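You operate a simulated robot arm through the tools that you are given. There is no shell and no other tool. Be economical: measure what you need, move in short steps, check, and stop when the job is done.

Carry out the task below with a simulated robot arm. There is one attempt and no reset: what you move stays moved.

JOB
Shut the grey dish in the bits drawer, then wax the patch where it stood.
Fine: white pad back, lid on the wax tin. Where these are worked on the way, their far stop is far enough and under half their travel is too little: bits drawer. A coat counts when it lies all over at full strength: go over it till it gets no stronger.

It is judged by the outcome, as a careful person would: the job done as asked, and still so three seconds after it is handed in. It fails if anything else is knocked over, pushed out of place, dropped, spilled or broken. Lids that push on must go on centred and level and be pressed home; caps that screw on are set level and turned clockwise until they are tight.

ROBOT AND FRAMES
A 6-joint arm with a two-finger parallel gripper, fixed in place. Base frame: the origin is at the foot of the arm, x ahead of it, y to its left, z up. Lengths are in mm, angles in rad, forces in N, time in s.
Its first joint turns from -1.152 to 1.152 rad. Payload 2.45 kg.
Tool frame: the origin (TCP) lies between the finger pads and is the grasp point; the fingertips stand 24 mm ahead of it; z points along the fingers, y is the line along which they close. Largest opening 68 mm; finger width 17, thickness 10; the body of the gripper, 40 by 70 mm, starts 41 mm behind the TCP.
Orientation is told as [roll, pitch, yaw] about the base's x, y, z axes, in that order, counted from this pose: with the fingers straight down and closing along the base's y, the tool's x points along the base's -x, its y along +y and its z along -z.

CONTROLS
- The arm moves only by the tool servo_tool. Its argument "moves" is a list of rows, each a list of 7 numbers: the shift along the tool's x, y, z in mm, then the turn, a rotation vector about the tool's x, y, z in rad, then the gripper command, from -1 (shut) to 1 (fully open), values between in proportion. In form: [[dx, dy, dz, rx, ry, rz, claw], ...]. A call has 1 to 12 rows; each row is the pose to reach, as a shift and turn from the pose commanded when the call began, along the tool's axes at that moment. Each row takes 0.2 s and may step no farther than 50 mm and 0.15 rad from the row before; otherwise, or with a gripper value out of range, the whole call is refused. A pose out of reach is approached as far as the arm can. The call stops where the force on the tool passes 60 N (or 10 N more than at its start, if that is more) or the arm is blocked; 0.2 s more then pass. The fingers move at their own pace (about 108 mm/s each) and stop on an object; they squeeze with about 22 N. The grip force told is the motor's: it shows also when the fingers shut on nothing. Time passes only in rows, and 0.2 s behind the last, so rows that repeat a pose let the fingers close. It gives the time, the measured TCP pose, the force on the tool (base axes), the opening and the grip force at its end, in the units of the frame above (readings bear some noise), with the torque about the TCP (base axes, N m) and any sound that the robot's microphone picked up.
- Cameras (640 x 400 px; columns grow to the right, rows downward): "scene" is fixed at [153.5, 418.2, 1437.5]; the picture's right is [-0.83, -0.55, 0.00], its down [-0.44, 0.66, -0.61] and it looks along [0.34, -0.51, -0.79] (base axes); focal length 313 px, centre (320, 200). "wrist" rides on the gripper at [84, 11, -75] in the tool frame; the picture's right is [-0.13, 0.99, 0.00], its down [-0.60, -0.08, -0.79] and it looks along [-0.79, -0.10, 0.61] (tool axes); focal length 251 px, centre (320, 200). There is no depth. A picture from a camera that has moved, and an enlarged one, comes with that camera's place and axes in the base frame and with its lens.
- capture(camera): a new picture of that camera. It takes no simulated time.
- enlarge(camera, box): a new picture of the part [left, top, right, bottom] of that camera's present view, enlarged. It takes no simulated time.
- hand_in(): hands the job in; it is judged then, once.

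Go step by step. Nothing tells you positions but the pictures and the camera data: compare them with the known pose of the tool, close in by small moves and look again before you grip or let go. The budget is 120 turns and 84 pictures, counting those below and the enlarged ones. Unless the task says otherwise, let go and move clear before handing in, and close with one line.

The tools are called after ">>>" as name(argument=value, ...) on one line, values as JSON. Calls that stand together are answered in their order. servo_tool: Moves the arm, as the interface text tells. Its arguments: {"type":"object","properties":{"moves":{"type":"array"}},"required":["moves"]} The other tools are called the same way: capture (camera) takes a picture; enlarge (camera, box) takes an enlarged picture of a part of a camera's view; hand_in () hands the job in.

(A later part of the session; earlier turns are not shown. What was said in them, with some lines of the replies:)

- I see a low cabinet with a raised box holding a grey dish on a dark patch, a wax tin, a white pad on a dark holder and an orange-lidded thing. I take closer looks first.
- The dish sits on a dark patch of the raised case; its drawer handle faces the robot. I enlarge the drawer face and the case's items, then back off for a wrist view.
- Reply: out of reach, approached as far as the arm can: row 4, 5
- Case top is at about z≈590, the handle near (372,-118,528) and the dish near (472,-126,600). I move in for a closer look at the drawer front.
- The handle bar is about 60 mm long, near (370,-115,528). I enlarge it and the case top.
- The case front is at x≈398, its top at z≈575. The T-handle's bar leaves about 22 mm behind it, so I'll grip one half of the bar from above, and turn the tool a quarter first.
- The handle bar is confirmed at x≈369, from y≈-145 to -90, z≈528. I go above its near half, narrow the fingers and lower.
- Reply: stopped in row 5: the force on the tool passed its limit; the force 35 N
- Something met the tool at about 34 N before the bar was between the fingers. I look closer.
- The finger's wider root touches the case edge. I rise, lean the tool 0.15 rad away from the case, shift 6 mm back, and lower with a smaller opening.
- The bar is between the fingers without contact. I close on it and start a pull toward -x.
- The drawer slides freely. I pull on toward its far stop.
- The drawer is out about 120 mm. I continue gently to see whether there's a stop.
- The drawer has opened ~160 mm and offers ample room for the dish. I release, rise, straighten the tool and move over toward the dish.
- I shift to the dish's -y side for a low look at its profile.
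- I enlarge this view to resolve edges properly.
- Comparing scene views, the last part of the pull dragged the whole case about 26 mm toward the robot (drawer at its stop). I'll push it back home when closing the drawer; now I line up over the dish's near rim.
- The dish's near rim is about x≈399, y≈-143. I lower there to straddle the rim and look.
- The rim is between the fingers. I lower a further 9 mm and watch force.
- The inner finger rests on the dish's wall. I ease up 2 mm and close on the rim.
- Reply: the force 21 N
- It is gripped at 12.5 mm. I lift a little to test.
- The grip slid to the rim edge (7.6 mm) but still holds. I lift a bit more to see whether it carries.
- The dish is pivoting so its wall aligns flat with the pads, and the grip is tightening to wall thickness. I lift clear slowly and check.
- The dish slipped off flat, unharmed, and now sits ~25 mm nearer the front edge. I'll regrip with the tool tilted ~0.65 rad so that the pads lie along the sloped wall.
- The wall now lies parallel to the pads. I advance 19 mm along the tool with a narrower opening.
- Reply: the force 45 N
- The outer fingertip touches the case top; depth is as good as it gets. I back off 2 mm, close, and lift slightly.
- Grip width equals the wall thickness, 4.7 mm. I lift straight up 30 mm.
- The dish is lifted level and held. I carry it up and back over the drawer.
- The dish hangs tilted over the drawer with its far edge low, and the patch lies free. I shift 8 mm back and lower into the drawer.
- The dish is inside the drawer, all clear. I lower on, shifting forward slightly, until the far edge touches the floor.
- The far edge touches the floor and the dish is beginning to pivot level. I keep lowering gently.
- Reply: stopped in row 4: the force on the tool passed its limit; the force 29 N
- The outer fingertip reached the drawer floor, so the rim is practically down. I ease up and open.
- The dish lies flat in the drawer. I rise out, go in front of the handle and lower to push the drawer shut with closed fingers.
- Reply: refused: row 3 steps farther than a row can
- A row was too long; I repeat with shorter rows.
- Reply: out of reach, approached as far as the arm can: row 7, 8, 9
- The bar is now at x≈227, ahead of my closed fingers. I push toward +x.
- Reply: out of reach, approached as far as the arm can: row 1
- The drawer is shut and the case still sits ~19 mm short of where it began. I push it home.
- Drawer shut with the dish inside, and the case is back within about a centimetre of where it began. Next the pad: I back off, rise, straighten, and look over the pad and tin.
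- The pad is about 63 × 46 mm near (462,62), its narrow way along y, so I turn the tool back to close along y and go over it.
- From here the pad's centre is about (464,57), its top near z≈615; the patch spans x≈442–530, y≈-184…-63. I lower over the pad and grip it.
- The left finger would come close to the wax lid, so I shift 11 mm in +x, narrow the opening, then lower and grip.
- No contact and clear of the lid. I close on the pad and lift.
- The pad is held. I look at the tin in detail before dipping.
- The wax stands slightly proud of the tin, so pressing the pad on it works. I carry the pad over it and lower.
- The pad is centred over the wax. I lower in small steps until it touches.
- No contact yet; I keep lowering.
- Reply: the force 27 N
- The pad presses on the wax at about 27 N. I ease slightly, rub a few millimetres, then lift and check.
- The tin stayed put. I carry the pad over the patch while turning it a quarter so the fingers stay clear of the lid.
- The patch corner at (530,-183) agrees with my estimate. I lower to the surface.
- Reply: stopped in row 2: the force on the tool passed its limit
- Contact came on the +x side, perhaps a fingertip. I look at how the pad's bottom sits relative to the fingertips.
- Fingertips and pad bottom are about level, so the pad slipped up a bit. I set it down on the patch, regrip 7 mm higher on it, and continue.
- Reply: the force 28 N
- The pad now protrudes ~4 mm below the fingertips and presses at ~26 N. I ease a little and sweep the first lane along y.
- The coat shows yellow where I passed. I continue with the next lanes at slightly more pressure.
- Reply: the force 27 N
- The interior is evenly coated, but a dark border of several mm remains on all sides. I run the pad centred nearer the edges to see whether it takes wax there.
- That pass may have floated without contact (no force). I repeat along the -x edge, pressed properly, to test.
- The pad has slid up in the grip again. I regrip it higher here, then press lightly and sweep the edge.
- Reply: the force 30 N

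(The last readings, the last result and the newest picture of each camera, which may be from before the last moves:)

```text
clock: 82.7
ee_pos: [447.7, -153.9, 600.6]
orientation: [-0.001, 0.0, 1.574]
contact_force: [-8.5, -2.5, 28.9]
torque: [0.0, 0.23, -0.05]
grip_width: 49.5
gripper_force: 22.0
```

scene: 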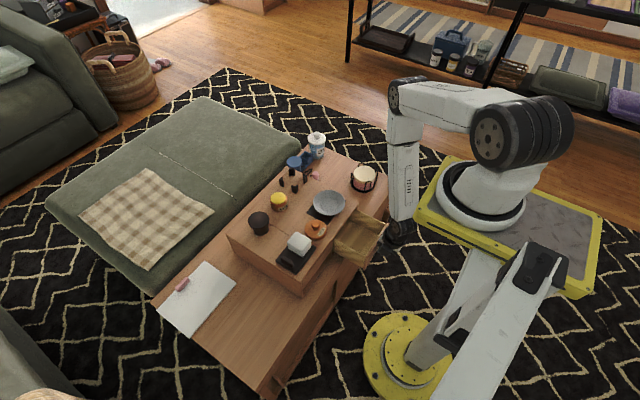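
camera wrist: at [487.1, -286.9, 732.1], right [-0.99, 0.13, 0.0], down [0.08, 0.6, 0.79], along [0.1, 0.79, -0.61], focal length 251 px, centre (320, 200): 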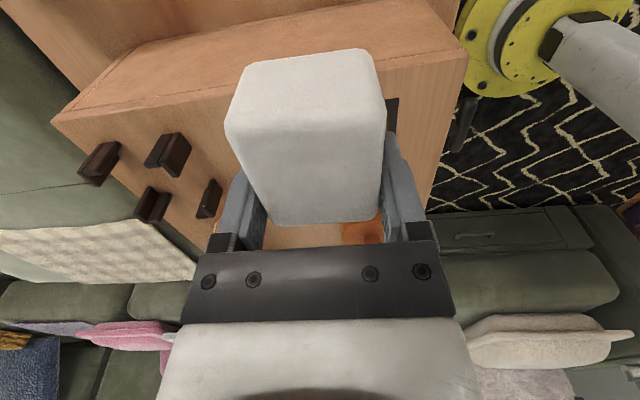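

>>> servo_tool(moves=[[10, 0, -0.8, 0, 0, 0, -0.2], [22, 0, -0.8, 0, 0, 0, -0.2], [10, 0, -0.8, 0, 0, 0, -0.2], [-5, 0, -0.8, 0, 0, 0, -0.2], [-20, 0, -0.8, 0, 0, 0, -0.2], [-35, 0, -0.8, 0, 0, 0, -0.2], [-50, 0, -0.8, 0, 0, 0, -0.2], [-65, 0, -0.8, 0, 0, 0, -0.2]])

>>> servo_tool(moves=[[12, 0, 0, 0, 0, 0, -0.2], [24, 0, 0, 0, 0, 0, -0.2], [36, 0, 0, 0, 0, 0, -0.2], [48, 0, 0, 0, 0, 0, -0.2], [60, 0, 0, 0, 0, 0, -0.2], [72, 0, 0, 0, 0, 0, -0.2], [85, 0, 0, 0, 0, 0, -0.2]])

>>> enlarge(camera="scene", box=[300, 170, 380, 230])

```text
clock: 84.5
ee_pos: [445.8, -89.2, 600.8]
orientation: [0.002, -0.001, 1.573]
contact_force: [0.4, -1.8, 2.9]
torque: [-0.07, -0.1, -0.05]
grip_width: 49.4
gripper_force: 22.4
```

```text
clock: 86.1
ee_pos: [448.1, -172.9, 601.4]
orientation: [-0.002, 0.0, 1.575]
contact_force: [1.9, 12.9, 26.2]
torque: [0.15, -0.05, 0.03]
grip_width: 49.3
gripper_force: 21.5
```

```text
6.67 times, centred on (340, 200) of scene
camera zoom: at [153.1, 418.6, 1437.4], right [-0.83, -0.55, 0.0], down [-0.44, 0.66, -0.61], along [0.34, -0.51, -0.79], focal length 2085 px, centre (187, 200)
```

zoom: 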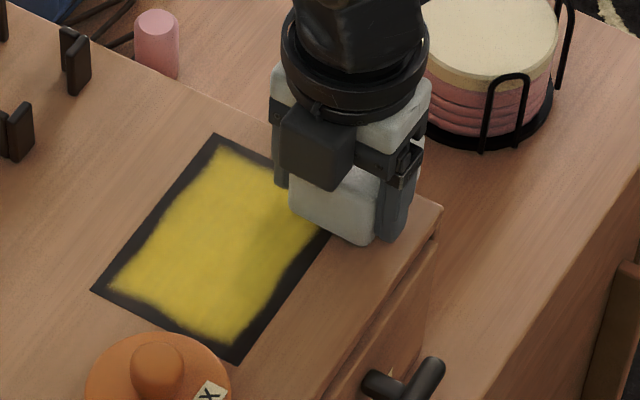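

The border stays dark even under firm contact, so it is just the frame of the patch; the coatable area is covered. I give it one more full pass for strength.

>>> servo_tool(moves=[[0, -16, 0, 0, 0, 0, -0.2], [-17, -16, 0.2, 0, 0, 0, -0.2], [-34, -16, 0.3, 0, 0, 0, -0.2], [-51, -16, 0.5, 0, 0, 0, -0.2], [-68, -16, 0.6, 0, 0, 0, -0.2], [-86, -16, 0.7, 0, 0, 0, -0.2], [-86, -40, 0.7, 0, 0, 0, -0.2], [-68, -40, 0.6, 0, 0, 0, -0.2], [-51, -40, 0.5, 0, 0, 0, -0.2], [-34, -40, 0.3, 0, 0, 0, -0.2], [-17, -40, 0.2, 0, 0, 0, -0.2], [0, -40, 0, 0, 0, 0, -0.2]])

>>> servo_tool(moves=[[0, -24, 0, 0, 0, 0, -0.2], [-17, -24, 0.2, 0, 0, 0, -0.2], [-34, -24, 0.3, 0, 0, 0, -0.2], [-51, -24, 0.5, 0, 0, 0, -0.2], [-68, -24, 0.6, 0, 0, 0, -0.2], [-86, -24, 0.7, 0, 0, 0, -0.2], [-86, -10, 0.7, 0, 0, 0, -0.2], [-68, -10, 0.6, 0, 0, 0, -0.2], [-51, -10, 0.5, 0, 0, 0, -0.2], [-34, -10, 0.3, 0, 0, 0, -0.2], [-17, -10, 0.2, 0, 0, 0, -0.2], [0, -10, 0, 0, 0, 0, -0.2]])

>>> servo_tool(moves=[[-17, 12, 0.2, 0, 0, 0, -0.2], [-34, 12, 0.3, 0, 0, 0, -0.2], [-51, 12, 0.5, 0, 0, 0, -0.2], [-68, 12, 0.6, 0, 0, 0, -0.2], [-86, 12, 0.7, 0, 0, 0, -0.2], [-86, 32, 0.7, 0, 0, 0, -0.2], [-68, 32, 0.6, 0, 0, 0, -0.2], [-51, 32, 0.5, 0, 0, 0, -0.2], [-34, 32, 0.3, 0, 0, 0, -0.2], [-17, 32, 0.2, 0, 0, 0, -0.2], [0, 32, 0, 0, 0, 0, -0.2]])

>>> servo_tool(moves=[[0, 0, -20, 0, 0, 0, -0.2], [10, 0, -50, 0, 0, 0, -0.2], [45, 0, -65, 0, 0, 0, -0.2]])

>>> enlarge(camera="scene", box=[290, 160, 380, 230])

```text
clock: 88.7
ee_pos: [486.0, -173.5, 601.4]
orientation: [-0.001, 0.001, 1.574]
contact_force: [-0.7, 0.6, -0.3]
torque: [0.0, -0.01, -0.01]
grip_width: 49.7
gripper_force: 21.6
```

```text
clock: 91.3
ee_pos: [495.3, -172.2, 600.7]
orientation: [0.001, -0.002, 1.573]
contact_force: [-0.1, -0.4, 0.3]
torque: [0.0, -0.02, 0.0]
grip_width: 49.4
gripper_force: 22.1
```

```text
clock: 93.7
ee_pos: [464.6, -172.6, 601.3]
orientation: [0.0, 0.001, 1.573]
contact_force: [-0.7, -0.5, -0.6]
torque: [0.02, -0.01, 0.0]
grip_width: 49.3
gripper_force: 22.4
```

```text
clock: 94.5
ee_pos: [465.9, -218.3, 667.0]
orientation: [-0.001, -0.002, 1.573]
contact_force: [0.0, 0.3, -0.1]
torque: [-0.01, 0.02, -0.04]
grip_width: 49.4
gripper_force: 22.0
```

```text
5.71 times, centred on (335, 195) of scene
camera zoom: at [153.5, 418.3, 1437.5], right [-0.83, -0.55, 0.0], down [-0.44, 0.66, -0.61], along [0.34, -0.51, -0.79], focal length 1787 px, centre (234, 229)
```

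zoom: 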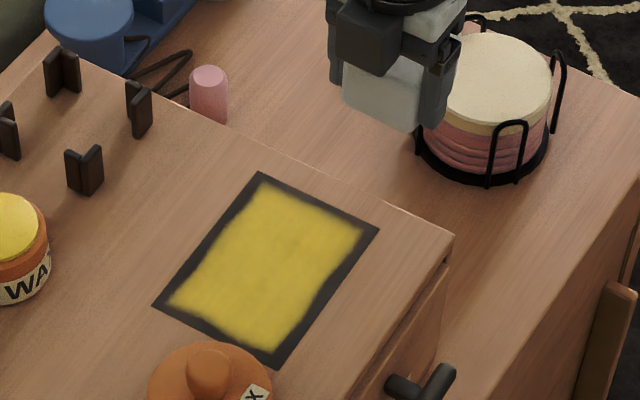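

The coat looks even and unchanged, but the last pass lost contact as the pad slid up again. I regrip once more on the patch and do a pressed verification pass.

>>> servo_tool(moves=[[-44, -10, 20, 0, 0, 0, -0.2], [-88, -20, 40, 0, 0, 0, -0.2], [-88, -20, 62, 0, 0, 0, -0.2], [-88, -20, 67, 0, 0, 0, -0.2], [-88, -20, 69, 0, 0, 0, -0.2]])

```text
clock: 95.7
ee_pos: [484.5, -130.8, 598.5]
orientation: [0.004, -0.001, 1.572]
contact_force: [-7.2, -1.9, 23.6]
torque: [0.07, 0.28, -0.01]
grip_width: 49.0
gripper_force: 21.7
```

>>> servo_tool(moves=[[-15, 0, -0.5, 0, 0, 0, -0.2], [-30, 0, -0.5, 0, 0, 0, -0.2], [-45, 0, -0.5, 0, 0, 0, -0.2], [-45, -13, -0.5, 0, 0, 0, -0.2], [-45, -26, -0.5, 0, 0, 0, -0.2], [-30, -26, -0.5, 0, 0, 0, -0.2], [-15, -26, -0.5, 0, 0, 0, -0.2], [0, -26, -0.5, 0, 0, 0, -0.2], [15, -26, -0.5, 0, 0, 0, -0.2], [30, -26, -0.5, 0, 0, 0, -0.2], [40, -26, -0.5, 0, 0, 0, -0.2]])

>>> servo_tool(moves=[[0, 13, 0.6, 0, 0, 0, -0.2], [0, 26, 0.6, 0, 0, 0, -0.2], [-15, 26, 0.6, 0, 0, 0, -0.2], [-30, 26, 0.7, 0, 0, 0, -0.2], [-45, 26, 0.7, 0, 0, 0, -0.2], [-60, 26, 0.8, 0, 0, 0, -0.2], [-75, 26, 0.8, 0, 0, 0, -0.2], [-85, 26, 0.8, 0, 0, 0, -0.2]])

>>> servo_tool(moves=[[0, 12, 0.5, 0, 0, 0, -0.2], [0, 26, 0.5, 0, 0, 0, -0.2], [15, 26, 0.5, 0, 0, 0, -0.2], [30, 26, 0.5, 0, 0, 0, -0.2], [45, 26, 0.5, 0, 0, 0, -0.2], [60, 26, 0.5, 0, 0, 0, -0.2], [75, 26, 0.5, 0, 0, 0, -0.2], [85, 26, 0.5, 0, 0, 0, -0.2]])

```text
clock: 98.1
ee_pos: [509.1, -170.8, 597.9]
orientation: [0.001, -0.001, 1.575]
contact_force: [-0.5, 0.0, -0.3]
torque: [-0.01, 0.02, -0.01]
grip_width: 49.6
gripper_force: 21.9
```

```text
clock: 99.9
ee_pos: [484.4, -84.7, 596.9]
orientation: [0.001, 0.0, 1.572]
contact_force: [0.0, 0.3, -0.3]
torque: [0.0, 0.02, -0.02]
grip_width: 49.3
gripper_force: 22.0
```

```text
clock: 101.7
ee_pos: [456.6, -170.9, 596.7]
orientation: [0.0, -0.001, 1.573]
contact_force: [0.3, 1.4, 3.9]
torque: [0.06, -0.02, 0.01]
grip_width: 49.6
gripper_force: 22.4
```

>>> servo_tool(moves=[[0, 0, 1, 0, 0, 0, 0.5], [0, 0, 1, 0, 0, 0, 0.5], [0, 0, -4, 0, 0, 0, 0.5], [0, 0, -8, 0, 0, 0, 0.5], [0, 0, -8, 0, 0, 0, -0.2], [0, 0, -8, 0, 0, 0, -0.2], [0, 0, -8, 0, 0, 0, -0.2], [0, 0, -7, 0, 0, 0, -0.2], [0, 0, -6.5, 0, 0, 0, -0.2]])

>>> servo_tool(moves=[[0, -6, 0, 0, 0, 0, -0.2], [-15, -6, 0.2, 0, 0, 0, -0.2], [-30, -6, 0.4, 0, 0, 0, -0.2], [-45, -6, 0.6, 0, 0, 0, -0.2], [-60, -6, 0.8, 0, 0, 0, -0.2], [-75, -6, 1.0, 0, 0, 0, -0.2], [-86, -6, 1.2, 0, 0, 0, -0.2], [-86, -28, 1.2, 0, 0, 0, -0.2]])

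```text
clock: 103.7
ee_pos: [459.4, -170.2, 602.7]
orientation: [0.001, -0.003, 1.571]
contact_force: [-6.6, 0.7, 19.2]
torque: [-0.28, 0.12, -0.11]
grip_width: 49.6
gripper_force: 21.5
```

```text
clock: 105.5
ee_pos: [484.9, -83.6, 600.4]
orientation: [0.004, -0.003, 1.574]
contact_force: [-2.0, 0.4, 5.0]
torque: [0.12, 0.21, 0.02]
grip_width: 49.2
gripper_force: 22.5
```

Contact is kept this time. I do the remaining lanes and then lift and look.

>>> servo_tool(moves=[[15, 0, 0, 0, 0, 0, -0.2], [30, 0, 0, 0, 0, 0, -0.2], [45, 0, 0, 0, 0, 0, -0.2], [60, 0, 0, 0, 0, 0, -0.2], [75, 0, 0, 0, 0, 0, -0.2], [85, 0, 0, 0, 0, 0, -0.2], [85, -14, 0.2, 0, 0, 0, -0.2], [85, -27, 0.4, 0, 0, 0, -0.2]])

>>> servo_tool(moves=[[-15, 0, 0.4, 0, 0, 0, -0.2], [-30, 0, 0.6, 0, 0, 0, -0.2], [-45, 0, 0.8, 0, 0, 0, -0.2], [-60, 0, 0.9, 0, 0, 0, -0.2], [-75, 0, 1.0, 0, 0, 0, -0.2], [-85, 0, 1.2, 0, 0, 0, -0.2]])

>>> servo_tool(moves=[[0, 0, -25, 0, 0, 0, -0.2], [0, 0, -60, 0, 0, 0, -0.2], [0, -30, -85, 0, 0, 0, -0.2], [0, -60, -90, 0, 0, 0, -0.2]])

>>> enlarge(camera="scene", box=[270, 160, 370, 240])

```text
clock: 107.3
ee_pos: [513.7, -169.4, 601.1]
orientation: [0.001, -0.001, 1.572]
contact_force: [-1.4, -0.4, 0.9]
torque: [0.04, 0.05, 0.02]
grip_width: 49.0
gripper_force: 21.8
```

```text
clock: 108.7
ee_pos: [515.4, -84.0, 601.2]
orientation: [-0.002, 0.001, 1.573]
contact_force: [-0.2, -5.3, 11.1]
torque: [0.01, 0.09, 0.02]
grip_width: 49.2
gripper_force: 22.1
```

```text
clock: 109.7
ee_pos: [575.3, -83.8, 688.7]
orientation: [0.002, -0.002, 1.573]
contact_force: [-0.3, -0.7, -0.3]
torque: [-0.03, 0.0, 0.01]
grip_width: 49.4
gripper_force: 22.1
```

```text
5.00 times, centred on (320, 200) of scene
camera zoom: at [153.5, 418.2, 1437.5], right [-0.83, -0.55, 0.0], down [-0.44, 0.66, -0.61], along [0.34, -0.51, -0.79], focal length 1564 px, centre (320, 200)
```

zoom: 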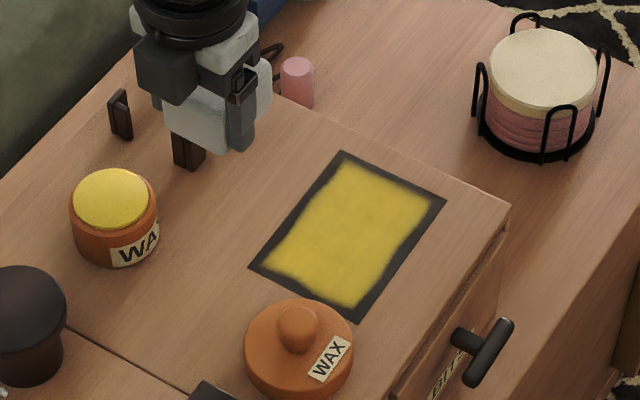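

The coat is even and no stronger than before; done. Now I carry the pad back over its tray, turning it to its original orientation.

>>> servo_tool(moves=[[-13, 9, -5, 0, 0, 0.143, -0.2], [-26, 18, -5, 0, 0, 0.286, -0.2], [-39, 27, -5, 0, 0, 0.429, -0.2], [-52, 36, -5, 0, 0, 0.572, -0.2], [-65, 45, -5, 0, 0, 0.715, -0.2], [-78, 54, -5, 0, 0, 0.858, -0.2], [-91, 63, -5, 0, 0, 1.001, -0.2], [-104, 72, -5, 0, 0, 1.144, -0.2], [-117, 82, -5, 0, 0, 1.287, -0.2], [-130, 91, 0, 0, 0, 1.43, -0.2], [-142, 100, 20, 0, 0, 1.572, -0.2]])

>>> servo_tool(moves=[[0, 0, 20, 0, 0, 0, -0.2], [0, 0, 40, 0, 0, 0, -0.2]])

>>> capture(camera="wrist")

```text
clock: 112.1
ee_pos: [473.7, 58.7, 669.5]
orientation: [0.002, 0.001, -0.004]
contact_force: [-0.1, 0.0, -0.6]
torque: [0.02, 0.0, 0.01]
grip_width: 49.2
gripper_force: 21.6
```

```text
clock: 112.7
ee_pos: [470.5, 56.6, 630.2]
orientation: [0.003, -0.001, -0.001]
contact_force: [-0.3, -0.1, 0.3]
torque: [-0.02, 0.0, -0.01]
grip_width: 49.2
gripper_force: 22.0
```

```text
8 pictures are left
camera wrist: at [387.8, 67.8, 705.9], right [0.13, 0.99, 0.0], down [0.6, -0.08, 0.79], along [0.79, -0.1, -0.61], focal length 251 px, centre (320, 200)
```

wrist: 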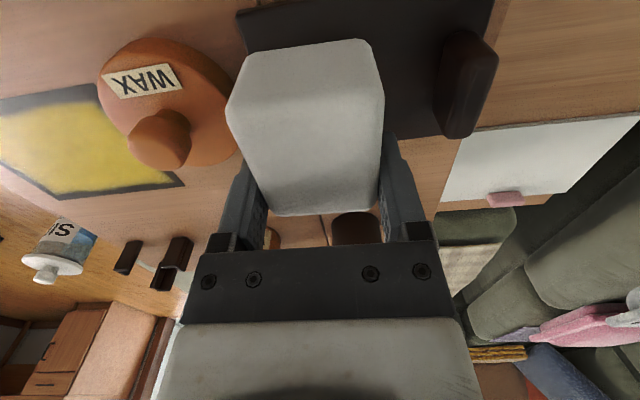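

The tray is right below. I correct by 4 mm and lower to contact.

>>> servo_tool(moves=[[-3.5, 1.8, 8, 0, 0, 0, -0.2], [-3.5, 1.8, 14, 0, 0, 0, -0.2], [-3.5, 1.8, 17, 0, 0, 0, -0.2], [-3.5, 1.8, 19, 0, 0, 0, -0.2]])

```text
clock: 113.7
ee_pos: [475.5, 59.0, 611.3]
orientation: [0.001, 0.0, 0.003]
contact_force: [-0.1, 0.4, 5.4]
torque: [0.0, -0.03, -0.01]
grip_width: 48.9
gripper_force: 22.3
```

The pad rests on the tray (5 N). I release, rise, and move above the lid.

>>> servo_tool(moves=[[0, 0, 0, 0, 0, 0, 0.65], [0, 0, 0, 0, 0, 0, 0.65], [0, 0, -20, 0, 0, 0, 0.65], [0, 0, -60, 0, 0, 0, 0.65], [10, -38, -75, 0, 0, 0, 0.4], [20, -76, -75, 0, 0, 0, 0.4]])

>>> capture(camera="wrist")

```text
clock: 115.1
ee_pos: [456.8, -17.5, 687.2]
orientation: [-0.001, 0.001, 0.003]
contact_force: [-0.6, -0.3, 0.6]
torque: [-0.01, 0.0, 0.02]
grip_width: 47.9
gripper_force: 0.1
```

```text
7 pictures are left
camera wrist: at [373.9, -7.2, 762.2], right [0.13, 0.99, 0.0], down [0.6, -0.08, 0.79], along [0.79, -0.1, -0.61], focal length 251 px, centre (320, 200)
```

wrist: 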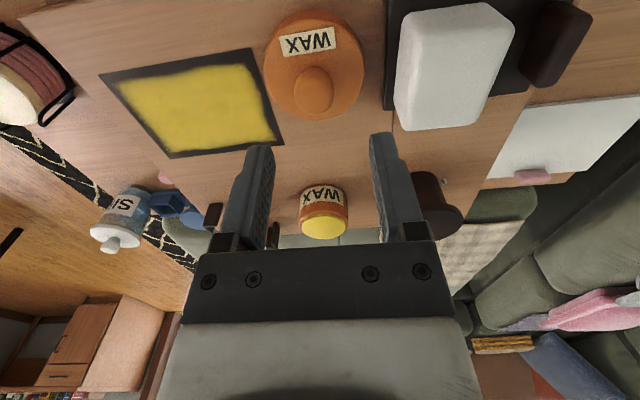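

Pad is back on its tray. The lid's knob is about (461,-23) with its top near z≈612; the tin is at about (621,-34). I lower over the knob until the fingertips nearly touch the lid.

>>> servo_tool(moves=[[-2, -3, 20, 0, 0, 0, 0.4], [-4, -5.5, 40, 0, 0, 0, 0.4], [-4, -5.5, 55, 0, 0, 0, 0.4], [-4, -5.5, 63, 0, 0, 0, 0.4]])

>>> enlarge(camera="wrist", box=[200, 40, 440, 250])

```text
clock: 116.1
ee_pos: [460.6, -23.5, 623.8]
orientation: [0.003, 0.001, 0.001]
contact_force: [-0.1, -0.1, 0.4]
torque: [0.02, -0.01, -0.01]
grip_width: 47.7
gripper_force: 0.1
```

```text
1.90 times, centred on (320, 145) of wrist
camera zoom: at [377.6, -12.4, 699.0], right [0.13, 0.99, 0.0], down [0.6, -0.08, 0.79], along [0.79, -0.1, -0.61], focal length 479 px, centre (320, 305)
```

zoom: 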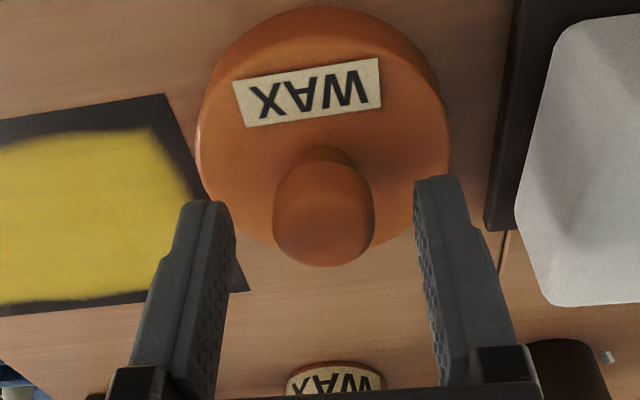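

Aligned. I lower on in small steps.

>>> servo_tool(moves=[[-1.5, 0, 2, 0, 0, 0, 0.2], [-1.5, 0, 4, 0, 0, 0, 0.2], [-1.5, 0, 6, 0, 0, 0, 0.2], [-1.5, 0, 7.5, 0, 0, 0, 0.2]])

```text
clock: 117.1
ee_pos: [461.4, -22.9, 615.0]
orientation: [-0.002, 0.0, 0.001]
contact_force: [-0.2, 0.2, -0.6]
torque: [-0.02, -0.01, -0.01]
grip_width: 40.9
gripper_force: 0.1
```

>>> servo_tool(moves=[[0, 0, 2, 0, 0, 0, 0.2], [0, 0, 4, 0, 0, 0, 0.2], [0, 0, 5.5, 0, 0, 0, 0.2]])

```text
clock: 117.9
ee_pos: [461.0, -23.1, 610.4]
orientation: [0.001, 0.0, 0.001]
contact_force: [-14.1, 2.6, 53.4]
torque: [-0.03, 0.31, -0.08]
grip_width: 40.5
gripper_force: 0.1
```

The fingertips touched the lid's top (z≈587). I ease up 2.5 mm and close on the knob.

>>> servo_tool(moves=[[0, 0, -3, 0, 0, 0, 0.2], [0, 0, -3, 0, 0, 0, -0.5], [0, 0, -3, 0, 0, 0, -1], [0, 0, -3, 0, 0, 0, -1], [0, 0, -15, 0, 0, 0, -1], [0, 0, -45, 0, 0, 0, -1]])

>>> capture(camera="wrist")

```text
clock: 119.3
ee_pos: [462.4, -24.7, 655.0]
orientation: [0.0, 0.001, 0.001]
contact_force: [0.7, -1.1, -1.2]
torque: [0.04, 0.07, 0.01]
grip_width: 24.1
gripper_force: 21.6
```

```text
5 pictures are left
camera wrist: at [378.5, -12.6, 730.9], right [0.13, 0.99, 0.0], down [0.6, -0.08, 0.79], along [0.79, -0.1, -0.61], focal length 251 px, centre (320, 200)
```

wrist: 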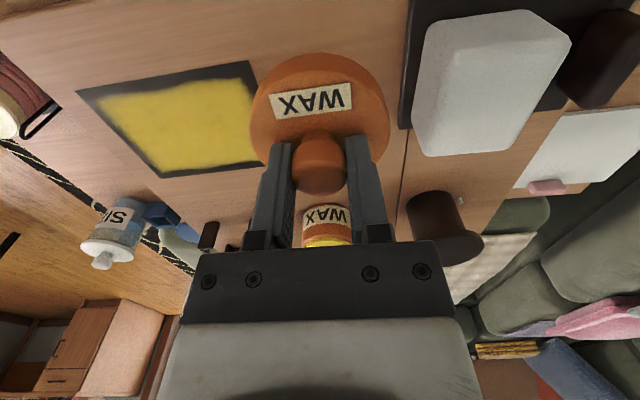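

The lid is held by its knob, level and centred. I carry it above the tin and hover for a look.

>>> servo_tool(moves=[[0, 0, -35, 0, 0, 0, -1], [-40, -2, -35, 0, 0, 0, -1], [-80, -4, -35, 0, 0, 0, -1], [-120, -6, -35, 0, 0, 0, -1], [-159, -8, -35, 0, 0, 0, -1], [-159, -8, -30, 0, 0, 0, -1]])

>>> enlarge(camera="wrist", box=[220, 0, 420, 180])

```text
clock: 120.7
ee_pos: [622.1, -30.0, 683.5]
orientation: [0.0, 0.0, 0.0]
contact_force: [0.0, 0.7, 0.5]
torque: [0.01, 0.02, 0.01]
grip_width: 24.1
gripper_force: 22.0
```

```text
2.22 times, centred on (320, 90) of wrist
camera zoom: at [537.1, -19.6, 760.3], right [0.13, 0.99, 0.0], down [0.6, -0.08, 0.79], along [0.79, -0.1, -0.61], focal length 559 px, centre (320, 444)
```

zoom: 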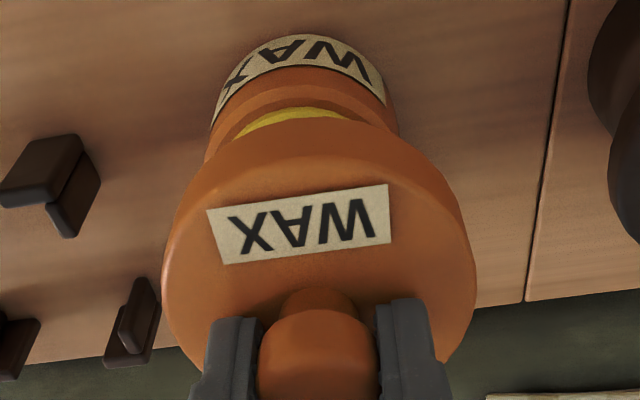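

The tin sits about 5 mm to the -y side of the lid's centre. I correct and lower until the lid engages.

>>> servo_tool(moves=[[0.8, -4.8, 5, 0, 0, 0, -1], [0.8, -4.8, 12, 0, 0, 0, -1], [0.8, -4.8, 20, 0, 0, 0, -1]])

>>> enlarge(camera="wrist", box=[220, 0, 420, 180])

```text
clock: 121.5
ee_pos: [620.1, -36.5, 664.3]
orientation: [-0.002, -0.001, 0.0]
contact_force: [0.5, -0.1, 0.2]
torque: [0.01, -0.02, 0.04]
grip_width: 24.0
gripper_force: 21.8
```

```text
2.22 times, centred on (320, 90) of wrist
camera zoom: at [536.2, -24.7, 740.6], right [0.13, 0.99, 0.0], down [0.6, -0.08, 0.79], along [0.79, -0.1, -0.61], focal length 559 px, centre (320, 444)
```

zoom: 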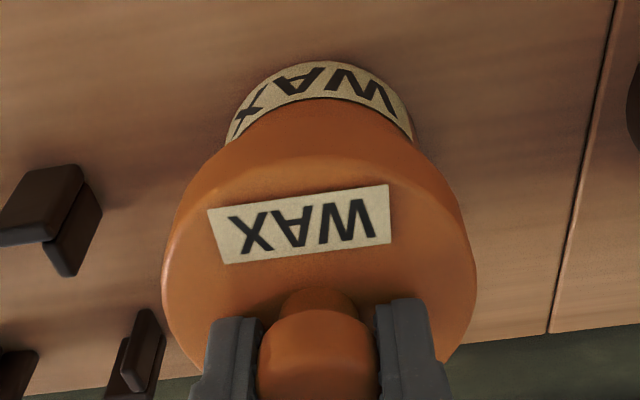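

Centred now. I lower gently and press.

>>> servo_tool(moves=[[0, 0, 3, 0, 0, 0, -1], [0, 0, 6, 0, 0, 0, -1], [0, 0, 9, 0, 0, 0, -1], [0, 0, 11, 0, 0, 0, -1], [0, 0, 13, 0, 0, 0, -1]])

```text
clock: 122.7
ee_pos: [619.8, -36.1, 651.0]
orientation: [-0.001, 0.0, 0.0]
contact_force: [-0.2, 0.4, 0.0]
torque: [0.02, 0.02, 0.03]
grip_width: 24.3
gripper_force: 21.5
```

>>> servo_tool(moves=[[0, 0, 2, 0, 0, 0, -1], [0, 0, 4, 0, 0, 0, -1], [0, 0, 6, 0, 0, 0, -1], [0, 0, 8, 0, 0, 0, -1]])

```text
clock: 123.7
ee_pos: [620.2, -33.3, 644.6]
orientation: [0.0, 0.001, 0.001]
contact_force: [-4.8, 1.8, 14.5]
torque: [0.0, 0.12, 0.01]
grip_width: 24.0
gripper_force: 22.0
heard: snap
```

I heard a snap: the lid went home. I press slightly more to confirm, then release and rise.

>>> servo_tool(moves=[[0, 0, 1, 0, 0, 0, -1], [0, 0, 2, 0, 0, 0, -1]])

>>> servo_tool(moves=[[0, 0, -1.5, 0, 0, 0, -1], [0, 0, -1.5, 0, 0, 0, 0], [0, 0, -1.5, 0, 0, 0, 0.2], [0, 0, -20, 0, 0, 0, 0.2], [0, 0, -60, 0, 0, 0, 0.2], [30, 0, -90, 0, 0, 0, 0.2], [75, 0, -100, 0, 0, 0, 0.2], [120, 0, -120, 0, 0, 0, 0.2]])

>>> capture(camera="wrist")

>>> enlarge(camera="scene", box=[220, 130, 400, 300])

```text
clock: 124.3
ee_pos: [621.8, -34.0, 643.3]
orientation: [0.001, 0.0, 0.003]
contact_force: [-18.6, 4.1, 49.6]
torque: [0.06, 0.54, 0.01]
grip_width: 24.3
gripper_force: 22.1
```

```text
clock: 126.1
ee_pos: [500.8, -36.0, 761.3]
orientation: [0.0, -0.001, 0.0]
contact_force: [-0.6, 0.2, 0.4]
torque: [-0.01, 0.01, -0.02]
grip_width: 40.8
gripper_force: 0.0
```

```text
2 pictures are left
camera wrist: at [416.6, -25.3, 836.6], right [0.13, 0.99, 0.0], down [0.6, -0.08, 0.79], along [0.79, -0.1, -0.61], focal length 251 px, centre (320, 200)
```

wrist: 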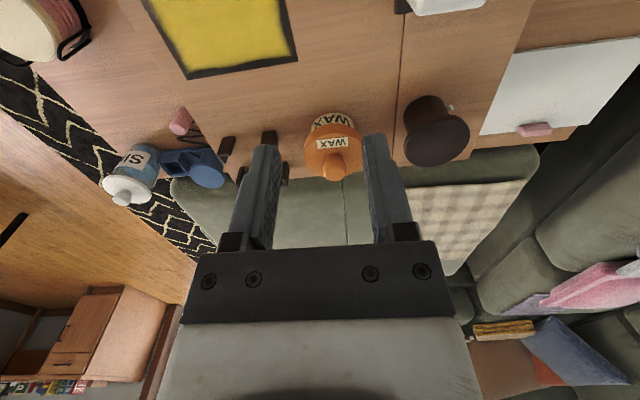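

```text
2.35 times, centred on (310, 215) of scene
camera zoom: at [153.5, 418.2, 1437.5], right [-0.83, -0.55, 0.0], down [-0.44, 0.66, -0.61], along [0.34, -0.51, -0.79], focal length 736 px, centre (344, 165)
```

zoom: 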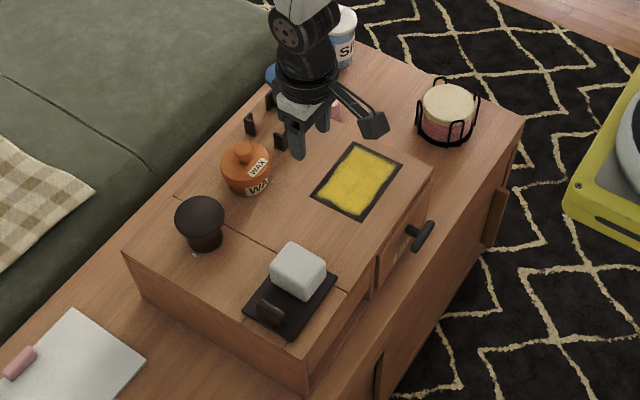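

The drawer is shut with the dish in it, the patch is coated, the pad is on its tray and the lid is snapped onto the tin. The arm is clear, so I hand in.

>>> hand_in()

```text
The job is handed in.
```

The job is handed in: the dish is shut in the bits drawer, the patch is waxed evenly (a thin dark rim took no wax), the pad is back on its tray and the lid is snapped onto the wax tin. While opening the drawer I dragged the case about 26 mm. I pushed it back, but it ended roughly 1 cm off and turned slightly at the end away from the drawer.
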